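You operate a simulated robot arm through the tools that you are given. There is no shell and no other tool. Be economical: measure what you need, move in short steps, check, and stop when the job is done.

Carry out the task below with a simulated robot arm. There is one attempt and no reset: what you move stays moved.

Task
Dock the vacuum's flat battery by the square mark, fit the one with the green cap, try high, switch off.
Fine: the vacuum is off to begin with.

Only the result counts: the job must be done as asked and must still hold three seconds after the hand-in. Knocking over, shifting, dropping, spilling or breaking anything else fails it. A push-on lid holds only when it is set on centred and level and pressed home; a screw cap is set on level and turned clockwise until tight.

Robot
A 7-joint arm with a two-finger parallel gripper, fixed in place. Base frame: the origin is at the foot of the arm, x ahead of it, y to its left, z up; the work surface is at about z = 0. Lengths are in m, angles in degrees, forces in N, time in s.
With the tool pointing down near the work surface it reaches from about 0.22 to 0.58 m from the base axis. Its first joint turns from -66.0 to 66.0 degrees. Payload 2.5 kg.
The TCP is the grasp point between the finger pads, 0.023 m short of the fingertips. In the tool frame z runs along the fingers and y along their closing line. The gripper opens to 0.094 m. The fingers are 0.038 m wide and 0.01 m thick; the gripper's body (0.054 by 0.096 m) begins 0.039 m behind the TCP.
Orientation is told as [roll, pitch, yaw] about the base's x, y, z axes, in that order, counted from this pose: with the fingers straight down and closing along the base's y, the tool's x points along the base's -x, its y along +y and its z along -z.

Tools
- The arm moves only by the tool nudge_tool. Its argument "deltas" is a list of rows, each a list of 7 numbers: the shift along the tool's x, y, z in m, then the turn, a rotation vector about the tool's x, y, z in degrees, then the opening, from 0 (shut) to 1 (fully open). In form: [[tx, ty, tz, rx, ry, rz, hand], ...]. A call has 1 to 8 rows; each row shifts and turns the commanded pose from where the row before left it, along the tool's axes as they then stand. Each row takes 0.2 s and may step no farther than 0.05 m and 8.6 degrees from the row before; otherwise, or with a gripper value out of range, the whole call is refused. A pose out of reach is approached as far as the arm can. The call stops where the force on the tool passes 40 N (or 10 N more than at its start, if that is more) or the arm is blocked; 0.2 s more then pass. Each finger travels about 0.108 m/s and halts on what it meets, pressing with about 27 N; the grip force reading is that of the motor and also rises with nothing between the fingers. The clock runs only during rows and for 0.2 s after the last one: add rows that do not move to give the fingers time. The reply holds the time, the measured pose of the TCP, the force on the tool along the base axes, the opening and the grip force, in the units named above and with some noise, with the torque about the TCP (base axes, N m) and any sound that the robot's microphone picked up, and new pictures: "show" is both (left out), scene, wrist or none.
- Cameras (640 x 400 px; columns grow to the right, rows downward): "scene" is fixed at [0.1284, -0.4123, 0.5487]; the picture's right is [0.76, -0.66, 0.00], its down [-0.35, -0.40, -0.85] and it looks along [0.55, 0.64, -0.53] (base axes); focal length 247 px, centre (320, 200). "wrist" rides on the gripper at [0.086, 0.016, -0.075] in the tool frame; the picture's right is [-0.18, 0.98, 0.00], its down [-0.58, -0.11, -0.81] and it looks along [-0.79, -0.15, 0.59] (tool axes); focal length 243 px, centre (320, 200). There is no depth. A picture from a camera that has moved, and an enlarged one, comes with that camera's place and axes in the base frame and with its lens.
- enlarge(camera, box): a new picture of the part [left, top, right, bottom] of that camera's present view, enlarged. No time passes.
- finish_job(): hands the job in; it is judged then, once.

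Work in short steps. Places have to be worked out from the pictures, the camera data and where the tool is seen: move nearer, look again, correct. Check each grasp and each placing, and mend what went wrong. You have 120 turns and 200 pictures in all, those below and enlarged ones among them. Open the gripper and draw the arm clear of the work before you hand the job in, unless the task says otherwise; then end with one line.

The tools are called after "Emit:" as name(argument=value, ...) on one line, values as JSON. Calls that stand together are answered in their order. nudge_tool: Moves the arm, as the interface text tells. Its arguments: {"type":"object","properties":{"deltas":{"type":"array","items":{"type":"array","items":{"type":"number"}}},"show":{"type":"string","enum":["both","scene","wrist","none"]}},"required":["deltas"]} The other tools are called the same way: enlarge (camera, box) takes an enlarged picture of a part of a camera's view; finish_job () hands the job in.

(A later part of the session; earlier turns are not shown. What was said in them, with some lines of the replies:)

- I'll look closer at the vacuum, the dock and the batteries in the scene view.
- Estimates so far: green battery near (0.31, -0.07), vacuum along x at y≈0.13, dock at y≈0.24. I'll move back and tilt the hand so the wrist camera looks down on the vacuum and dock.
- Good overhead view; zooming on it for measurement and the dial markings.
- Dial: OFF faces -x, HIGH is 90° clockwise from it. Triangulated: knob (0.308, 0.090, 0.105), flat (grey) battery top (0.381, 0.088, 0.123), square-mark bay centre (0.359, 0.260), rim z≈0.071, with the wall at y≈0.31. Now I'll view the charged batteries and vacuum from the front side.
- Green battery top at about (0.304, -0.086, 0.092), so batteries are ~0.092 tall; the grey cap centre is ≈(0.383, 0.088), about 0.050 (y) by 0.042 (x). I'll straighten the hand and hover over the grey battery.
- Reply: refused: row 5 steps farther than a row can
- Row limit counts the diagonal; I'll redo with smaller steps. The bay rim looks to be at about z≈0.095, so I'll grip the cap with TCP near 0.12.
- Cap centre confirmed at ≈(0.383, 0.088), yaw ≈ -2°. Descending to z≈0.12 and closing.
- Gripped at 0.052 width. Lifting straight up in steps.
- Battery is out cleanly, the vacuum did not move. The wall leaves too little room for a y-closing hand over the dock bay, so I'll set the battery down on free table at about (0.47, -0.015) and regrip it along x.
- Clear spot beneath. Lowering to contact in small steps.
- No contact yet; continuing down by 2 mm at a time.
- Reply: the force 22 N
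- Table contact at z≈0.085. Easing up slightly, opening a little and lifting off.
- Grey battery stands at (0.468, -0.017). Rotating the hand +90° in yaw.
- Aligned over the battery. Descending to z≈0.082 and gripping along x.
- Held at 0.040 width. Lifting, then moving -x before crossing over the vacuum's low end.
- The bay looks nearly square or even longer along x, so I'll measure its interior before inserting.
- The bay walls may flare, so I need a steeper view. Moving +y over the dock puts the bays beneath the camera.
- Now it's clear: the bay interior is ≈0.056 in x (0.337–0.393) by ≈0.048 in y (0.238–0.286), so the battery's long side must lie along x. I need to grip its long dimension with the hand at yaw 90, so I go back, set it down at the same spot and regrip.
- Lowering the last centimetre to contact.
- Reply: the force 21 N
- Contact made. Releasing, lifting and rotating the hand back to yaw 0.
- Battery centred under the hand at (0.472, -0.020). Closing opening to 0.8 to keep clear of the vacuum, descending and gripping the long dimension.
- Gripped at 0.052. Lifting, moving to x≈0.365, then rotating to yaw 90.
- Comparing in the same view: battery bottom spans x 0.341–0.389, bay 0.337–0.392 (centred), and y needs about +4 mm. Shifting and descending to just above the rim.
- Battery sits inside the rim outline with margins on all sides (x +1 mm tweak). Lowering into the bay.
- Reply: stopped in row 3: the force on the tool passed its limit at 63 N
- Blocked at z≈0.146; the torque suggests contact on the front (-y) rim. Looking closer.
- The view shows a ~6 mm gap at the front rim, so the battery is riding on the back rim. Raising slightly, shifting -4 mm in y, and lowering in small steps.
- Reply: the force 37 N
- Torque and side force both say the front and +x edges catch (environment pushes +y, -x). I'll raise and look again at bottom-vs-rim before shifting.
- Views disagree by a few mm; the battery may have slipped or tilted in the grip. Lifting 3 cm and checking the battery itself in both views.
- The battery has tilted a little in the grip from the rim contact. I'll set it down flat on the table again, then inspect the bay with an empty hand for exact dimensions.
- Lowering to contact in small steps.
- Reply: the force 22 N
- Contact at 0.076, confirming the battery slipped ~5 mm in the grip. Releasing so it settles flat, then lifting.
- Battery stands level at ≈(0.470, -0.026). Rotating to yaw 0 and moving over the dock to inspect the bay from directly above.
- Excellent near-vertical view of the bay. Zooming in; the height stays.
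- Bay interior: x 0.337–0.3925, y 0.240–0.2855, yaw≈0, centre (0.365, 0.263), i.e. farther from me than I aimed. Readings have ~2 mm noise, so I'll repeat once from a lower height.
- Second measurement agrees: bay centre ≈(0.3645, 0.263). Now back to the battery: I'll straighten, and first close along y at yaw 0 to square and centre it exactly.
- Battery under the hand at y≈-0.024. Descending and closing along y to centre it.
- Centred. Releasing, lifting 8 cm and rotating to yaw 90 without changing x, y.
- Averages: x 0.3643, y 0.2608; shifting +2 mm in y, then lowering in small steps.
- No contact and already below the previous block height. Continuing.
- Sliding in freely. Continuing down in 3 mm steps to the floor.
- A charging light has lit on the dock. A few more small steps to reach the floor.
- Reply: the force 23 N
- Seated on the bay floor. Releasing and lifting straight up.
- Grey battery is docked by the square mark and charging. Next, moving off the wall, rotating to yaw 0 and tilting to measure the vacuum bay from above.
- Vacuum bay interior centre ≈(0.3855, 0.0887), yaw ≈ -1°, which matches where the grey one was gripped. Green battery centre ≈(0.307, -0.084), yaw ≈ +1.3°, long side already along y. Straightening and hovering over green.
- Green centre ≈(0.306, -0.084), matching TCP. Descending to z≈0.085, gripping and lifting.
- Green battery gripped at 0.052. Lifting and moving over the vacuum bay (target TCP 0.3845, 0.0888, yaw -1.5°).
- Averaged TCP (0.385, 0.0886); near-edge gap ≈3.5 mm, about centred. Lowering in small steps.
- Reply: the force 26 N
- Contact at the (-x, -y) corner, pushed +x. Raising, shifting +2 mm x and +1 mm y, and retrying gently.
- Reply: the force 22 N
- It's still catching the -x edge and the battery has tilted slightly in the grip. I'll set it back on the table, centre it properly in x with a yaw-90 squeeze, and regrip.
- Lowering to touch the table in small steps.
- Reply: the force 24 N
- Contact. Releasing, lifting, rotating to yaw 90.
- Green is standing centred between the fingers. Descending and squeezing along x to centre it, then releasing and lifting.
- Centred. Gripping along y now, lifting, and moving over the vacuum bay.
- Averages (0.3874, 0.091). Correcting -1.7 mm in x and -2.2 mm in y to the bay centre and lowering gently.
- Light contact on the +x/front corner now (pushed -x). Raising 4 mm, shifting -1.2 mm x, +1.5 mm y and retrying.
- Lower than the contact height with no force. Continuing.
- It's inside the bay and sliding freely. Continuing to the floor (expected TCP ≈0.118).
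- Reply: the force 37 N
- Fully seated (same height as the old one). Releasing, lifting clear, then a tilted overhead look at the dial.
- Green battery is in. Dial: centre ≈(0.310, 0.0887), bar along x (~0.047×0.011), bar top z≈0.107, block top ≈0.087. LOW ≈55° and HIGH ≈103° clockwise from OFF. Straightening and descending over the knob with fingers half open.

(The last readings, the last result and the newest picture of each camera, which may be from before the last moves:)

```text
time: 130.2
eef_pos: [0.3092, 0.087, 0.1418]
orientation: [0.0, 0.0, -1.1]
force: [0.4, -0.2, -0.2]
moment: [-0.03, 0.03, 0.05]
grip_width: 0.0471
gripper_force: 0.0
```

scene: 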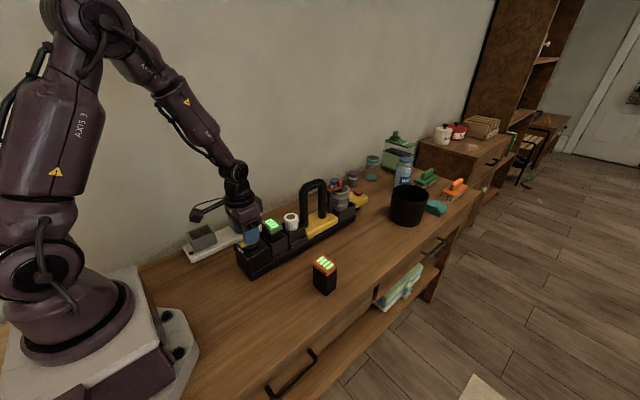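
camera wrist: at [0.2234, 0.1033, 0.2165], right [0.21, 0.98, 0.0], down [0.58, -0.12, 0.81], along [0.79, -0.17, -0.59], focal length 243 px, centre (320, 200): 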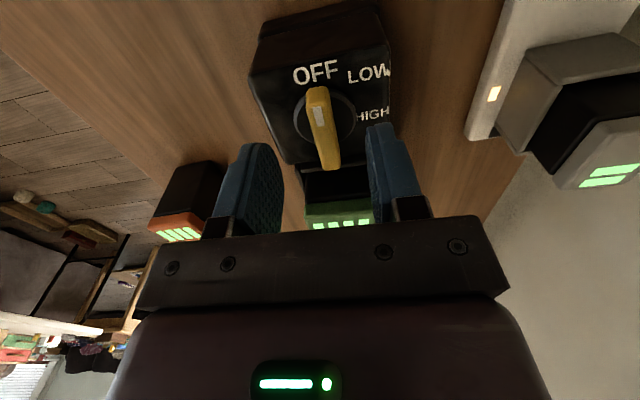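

Shifting +1.3 mm in y, lowering to z≈0.116 and closing on the bar.

Emit:
nudge_tool(deltas=[[0, 0.0013, 0.015, 0, 0, 0, 0.4], [0, 0, 0.011, 0, 0, 0, 0.3], [0, 0, 0, 0, 0, 0, 0.2], [0, 0, 0, 0, 0, 0, 0.13], [0, 0, 0, 0, 0, 0, 0.08], [0, 0, 0, 0, 0, 0, 0.08]])

Emit:
enlarge(camera="wrist", box=[220, 40, 420, 240])

```text
time: 131.6
eef_pos: [0.3105, 0.0891, 0.1157]
orientation: [-0.1, -0.1, -1.2]
force: [-3.4, -0.2, 37.3]
moment: [-0.07, 0.19, 0.0]
grip_width: 0.014
gripper_force: 7.7
camera wrist: at [0.2242, 0.1051, 0.191], right [0.21, 0.98, 0.0], down [0.58, -0.12, 0.81], along [0.79, -0.17, -0.59], focal length 243 px, centre (320, 200)
```

scene: 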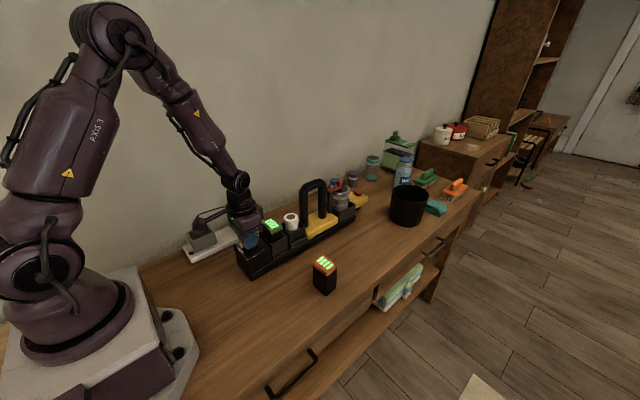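
wrist: 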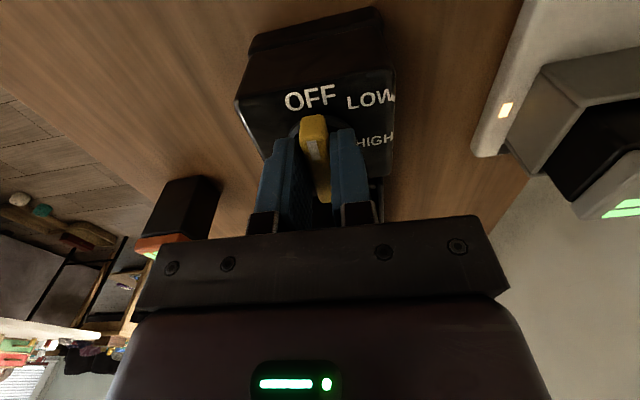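

```text
2.00 times, centred on (320, 140) of wrist
camera zoom: at [0.2242, 0.1051, 0.191], right [0.21, 0.98, 0.0], down [0.58, -0.12, 0.81], along [0.79, -0.17, -0.59], focal length 485 px, centre (320, 320)
```

zoom: 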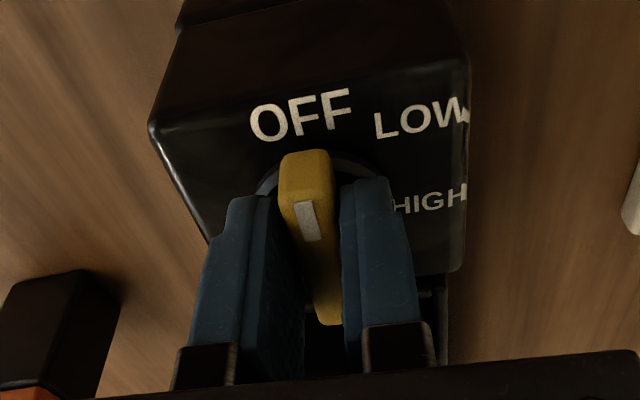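

Fingertips are pressing on the disc (37 N). Raising 2.5 mm and gripping the bar.

Emit:
nudge_tool(deltas=[[0, 0, -0.0025, 0, 0, 0, 0.15], [0, 0, 0, 0, 0, 0, 0.1], [0, 0, 0, 0, 0, 0, 0.05], [0, 0, 0, 0, 0, 0, 0.05]], show="none")

```text
time: 132.6
eef_pos: [0.3085, 0.0885, 0.1158]
orientation: [0.0, 0.2, -1.2]
force: [1.9, 0.2, -0.5]
moment: [0.04, 0.72, 0.02]
grip_width: 0.0116
gripper_force: 26.8
```

Bar gripped (11.6 mm). Turning clockwise: 34° first, watching torque and sound.

Emit:
nudge_tool(deltas=[[0, 0, 0, 0, 0, 8.5, 0.05], [0, 0, 0, 0, 0, 8.5, 0.05], [0, 0, 0, 0, 0, 8.5, 0.05], [0, 0, 0, 0, 0, 8.5, 0.05], [0, 0, 0, 0, 0, 0, 0.05]], show="wrist")

```text
time: 133.8
eef_pos: [0.3111, 0.0902, 0.1173]
orientation: [-0.1, 0.0, -35.4]
force: [-1.0, 0.1, 1.0]
moment: [0.19, 0.26, -0.02]
grip_width: 0.012
gripper_force: 27.6
camera wrist: at [0.2485, 0.1514, 0.1926], right [0.72, 0.7, 0.0], down [0.41, -0.42, 0.81], along [0.56, -0.58, -0.59], focal length 243 px, centre (320, 200)
```

wrist: 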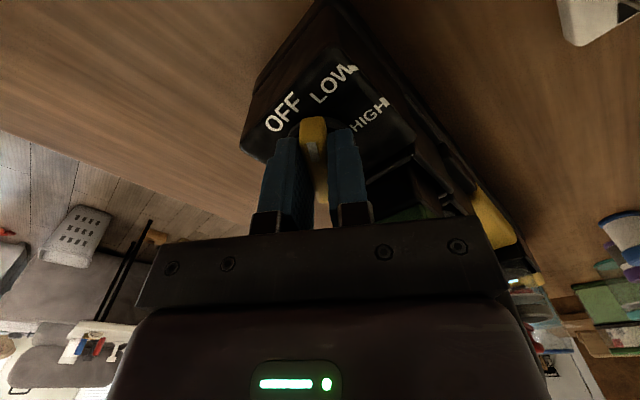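

Knob turns freely relative to the labels. Continuing another ~42°.

Emit:
nudge_tool(deltas=[[0, 0, 0, 0, 0, 8.5, 0.05], [0, 0, 0, 0, 0, 8.5, 0.05], [0, 0, 0, 0, 0, 8.5, 0.05], [0, 0, 0, 0, 0, 8.5, 0.05], [0, 0, 0, 0, 0, 8.5, 0.05], [0, 0, 0, 0, 0, 0, 0.05]], show="wrist")

```text
time: 135.2
eef_pos: [0.3103, 0.0892, 0.1169]
orientation: [0.0, 0.0, -77.9]
force: [2.7, 0.1, 1.3]
moment: [-0.24, -0.08, 0.03]
grip_width: 0.0119
gripper_force: 27.4
camera wrist: at [0.3078, 0.1756, 0.1928], right [1.0, 0.03, 0.0], down [0.02, -0.59, 0.81], along [0.02, -0.81, -0.59], focal length 243 px, centre (320, 200)
```

wrist: 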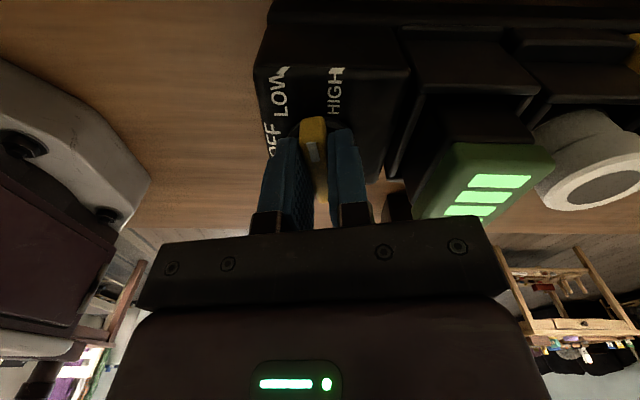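

Not quite at HIGH yet and no sound reported. Continuing ~24°.

Emit:
nudge_tool(deltas=[[0, 0, 0, 0, 0, 8, 0.05], [0, 0, 0, 0, 0, 8, 0.05], [0, 0, 0, 0, 0, 0, 0.05]], show="wrist")

Emit:
enlarge(camera="wrist", box=[240, 40, 420, 220])

```text
time: 136.0
eef_pos: [0.3105, 0.0894, 0.1179]
orientation: [-0.1, -0.1, -93.7]
force: [0.0, 3.0, 0.5]
moment: [0.3, 0.22, 1.04]
grip_width: 0.0128
gripper_force: 27.1
camera wrist: at [0.3313, 0.1732, 0.1929], right [0.97, -0.25, 0.0], down [-0.14, -0.57, 0.81], along [-0.2, -0.78, -0.59], focal length 243 px, centre (320, 200)
```

wrist: 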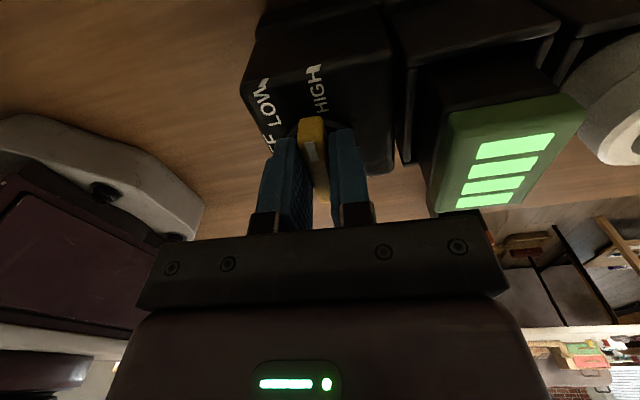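

```text
2.22 times, centred on (330, 130) of wrist
camera zoom: at [0.3313, 0.1732, 0.1929], right [0.97, -0.25, 0.0], down [-0.14, -0.57, 0.81], along [-0.2, -0.78, -0.59], focal length 539 px, centre (298, 356)
```

zoom: 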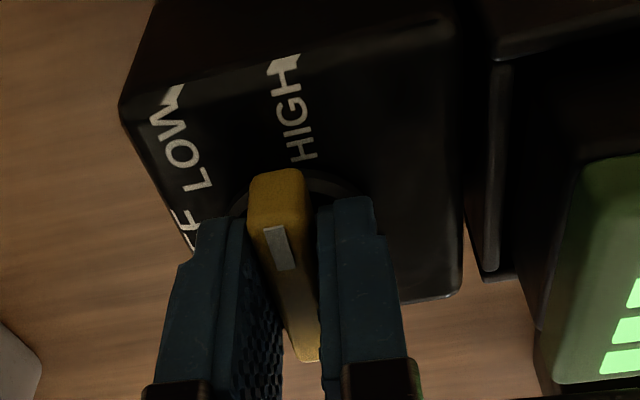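

Torque rose to 1 N·m: the end stop at HIGH is reached. Waiting a moment to see/hear whether the vacuum runs.

Emit:
nudge_tool(deltas=[[0, 0, 0, 0, 0, 0, 0.05], [0, 0, 0, 0, 0, 0, 0.05], [0, 0, 0, 0, 0, 0, 0.05], [0, 0, 0, 0, 0, 0, 0.05], [0, 0, 0, 0, 0, 0, 0.05]], show="scene")

Emit:
enlarge(camera="scene", box=[225, 170, 385, 275])

```text
time: 137.2
eef_pos: [0.3097, 0.0892, 0.1181]
orientation: [0.0, 0.0, -93.7]
force: [-0.8, 2.4, -1.4]
moment: [0.09, 0.01, 1.02]
grip_width: 0.013
gripper_force: 26.8
```

scene: 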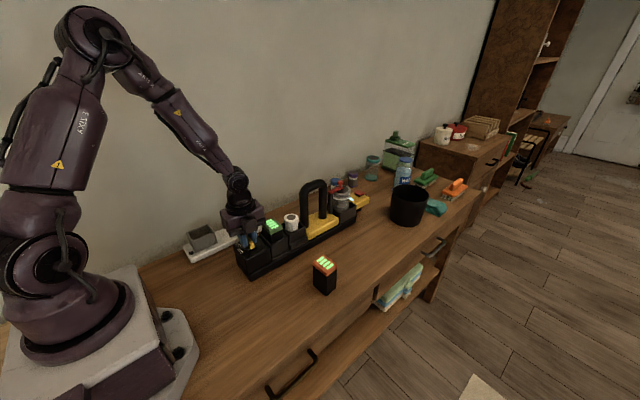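

```text
3.81 times, centred on (305, 222) of scene
camera zoom: at [0.1284, -0.4122, 0.5487], right [0.76, -0.66, 0.0], down [-0.35, -0.4, -0.85], along [0.55, 0.64, -0.53], focal length 942 px, centre (377, 114)
```

zoom: 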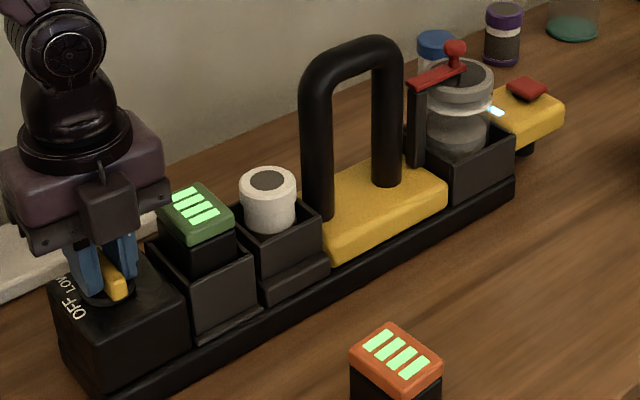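

The vacuum's light is on: it is running on HIGH. Now turning back counter-clockwise to OFF.

Emit:
nudge_tool(deltas=[[0, 0, 0, 0, 0, -8.5, 0.05], [0, 0, 0, 0, 0, -8.5, 0.05], [0, 0, 0, 0, 0, -8.5, 0.05], [0, 0, 0, 0, 0, -8.5, 0.05], [0, 0, 0, 0, 0, -8.5, 0.05], [0, 0, 0, 0, 0, -8.5, 0.05], [0, 0, 0, 0, 0, -8.5, 0.05], [0, 0, 0, 0, 0, 0, 0.05]], show="none")

Emit:
nudge_tool(deltas=[[0, 0, 0, 0, 0, -8.5, 0.05], [0, 0, 0, 0, 0, -8.5, 0.05], [0, 0, 0, 0, 0, -8.5, 0.05], [0, 0, 0, 0, 0, -7.5, 0.05], [0, 0, 0, 0, 0, 0, 0.05]])

Emit:
enlarge(camera="wrist", box=[220, 40, 420, 240])

Emit:
enlarge(camera="scene", box=[225, 170, 385, 275])

```text
time: 139.0
eef_pos: [0.3109, 0.0891, 0.1169]
orientation: [-0.1, 0.0, -34.1]
force: [0.9, -0.4, 1.0]
moment: [0.04, 0.12, 0.0]
grip_width: 0.0121
gripper_force: 27.1
```

```text
time: 140.2
eef_pos: [0.3098, 0.0901, 0.1162]
orientation: [0.0, 0.0, -1.1]
force: [-3.5, -0.5, -0.5]
moment: [0.0, -0.86, 0.0]
grip_width: 0.012
gripper_force: 27.0
camera wrist: at [0.2238, 0.1057, 0.1924], right [0.2, 0.98, 0.0], down [0.58, -0.12, 0.81], along [0.79, -0.16, -0.59], focal length 243 px, centre (320, 200)
```

scene: 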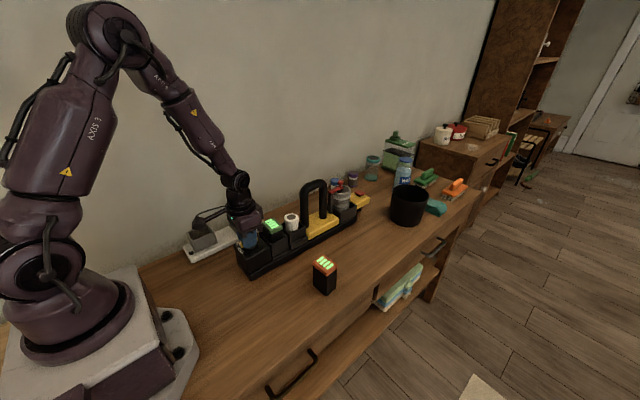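
wrist: 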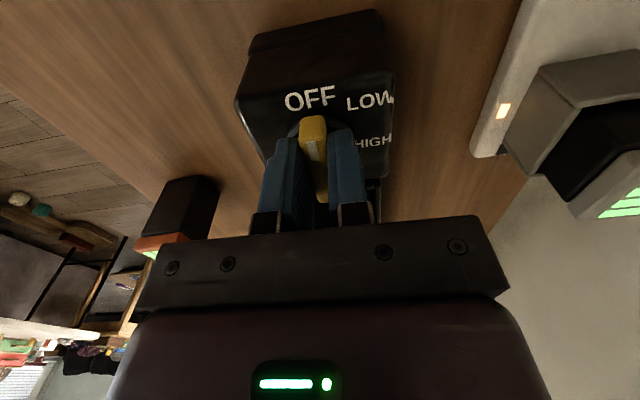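

```text
2.00 times, centred on (320, 140) of wrist
camera zoom: at [0.2238, 0.1057, 0.1924], right [0.2, 0.98, 0.0], down [0.58, -0.12, 0.81], along [0.79, -0.16, -0.59], focal length 485 px, centre (320, 320)
```

zoom: 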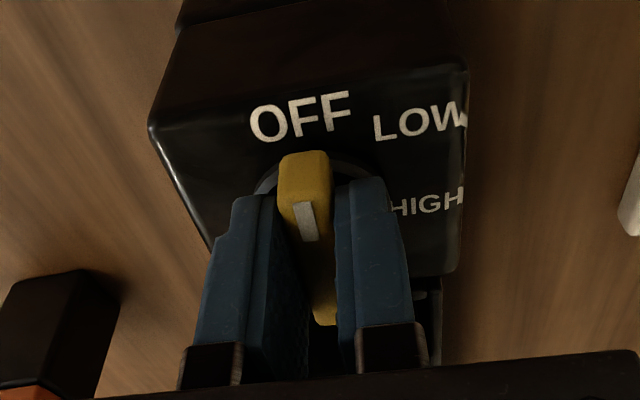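

```text
3.81 times, centred on (305, 222) of scene
camera zoom: at [0.1284, -0.4122, 0.5487], right [0.76, -0.66, 0.0], down [-0.35, -0.4, -0.85], along [0.55, 0.64, -0.53], focal length 942 px, centre (377, 114)
```

zoom: 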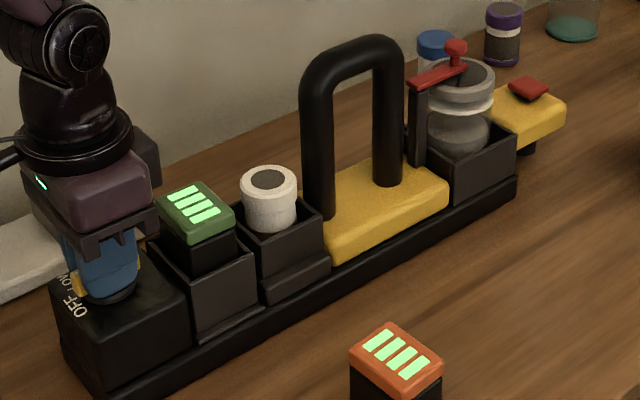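

Vacuum light is off and the pointer is back at OFF. Releasing the knob, lifting and drawing the arm clear.

Emit:
nudge_tool(deltas=[[0, 0, 0, 0, 0, 0, 0.3], [0, 0, 0, 0, 0, 0, 0.4], [0, 0, -0.03, 0, 0, 0, 0.5], [0, 0, -0.045, 0, 0, 0, 0.8], [0, 0, -0.045, 0, 0, 0, 1], [0, -0.03, -0.035, 0, 0, 0, 1], [0, -0.03, -0.03, 0, 8.5, 0, 1], [0, 0, -0.03, 0, 8.5, 0, 1]], show="none")

Emit:
nudge_tool(deltas=[[0, 0, 0, 0, 8.5, 0, 1], [0, 0, 0, 0, 8.5, 0, 1], [0, 0, 0, 0, 0, 0, 1]])

Emit:
enlarge(camera="wrist", box=[290, 90, 470, 220])

Emit:
enlarge(camera="scene", box=[175, 170, 385, 300])

```text
time: 142.0
eef_pos: [0.3128, 0.0303, 0.3308]
orientation: [0.0, 17.1, -1.2]
force: [-0.3, -1.3, -0.7]
moment: [0.01, -0.04, 0.02]
grip_width: 0.0941
gripper_force: 0.1
```

```text
time: 142.8
eef_pos: [0.3135, 0.0309, 0.3319]
orientation: [0.0, 34.2, -1.2]
force: [-0.2, -0.1, -0.4]
moment: [0.0, 0.01, -0.01]
grip_width: 0.094
gripper_force: 0.1
camera wrist: at [0.2835, 0.0454, 0.4429], right [0.17, 0.98, -0.1], down [0.93, -0.13, 0.34], along [0.32, -0.16, -0.93], focal length 243 px, centre (320, 200)
```

scene: 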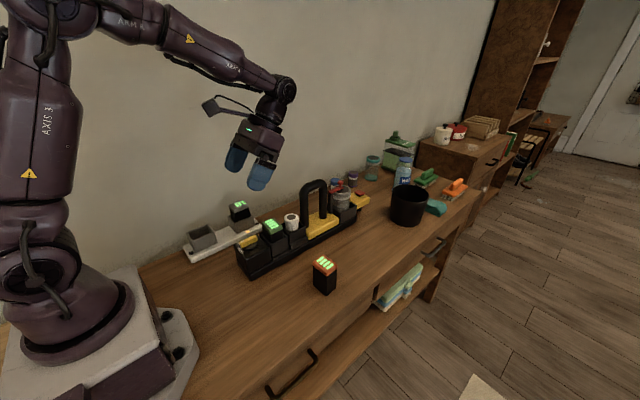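
wrist: 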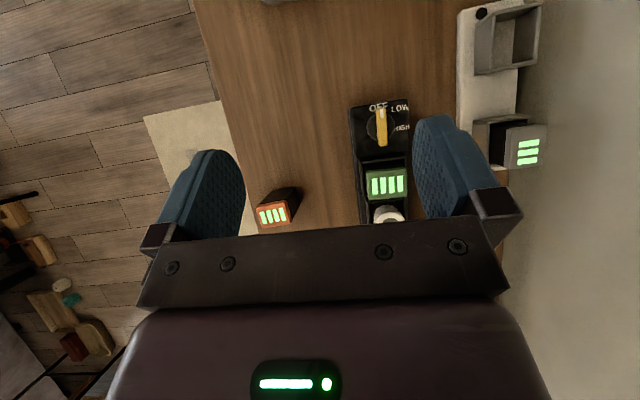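

```text
3.08 times, centred on (380, 155) of wrist
camera zoom: at [0.2835, 0.0454, 0.4429], right [0.17, 0.98, -0.1], down [0.93, -0.13, 0.34], along [0.32, -0.16, -0.93], focal length 746 px, centre (135, 338)
```

zoom: 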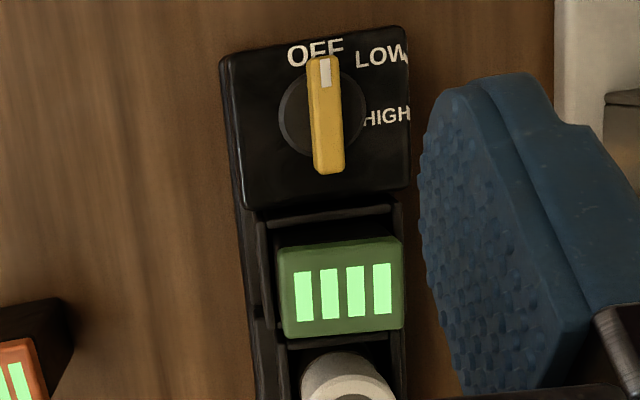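

```text
3.05 times, centred on (280, 235) of scene
camera zoom: at [0.1284, -0.4123, 0.5487], right [0.76, -0.66, 0.0], down [-0.35, -0.4, -0.85], along [0.55, 0.64, -0.53], focal length 754 px, centre (442, 93)
```

zoom: 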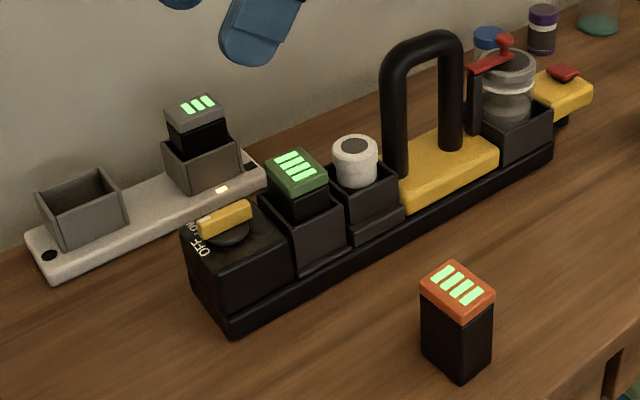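

Everything is in place: grey battery charging in the square-mark bay, green battery seated, pointer on OFF with the running light out, arm clear. Handing in.

Emit:
finish_job()

```text
The job is handed in.
```

The flat battery is charging in the bay by the square mark and the green-capped one is fitted. On HIGH the vacuum's light came on, though the microphone reported no sound. It is now switched off with its light out.
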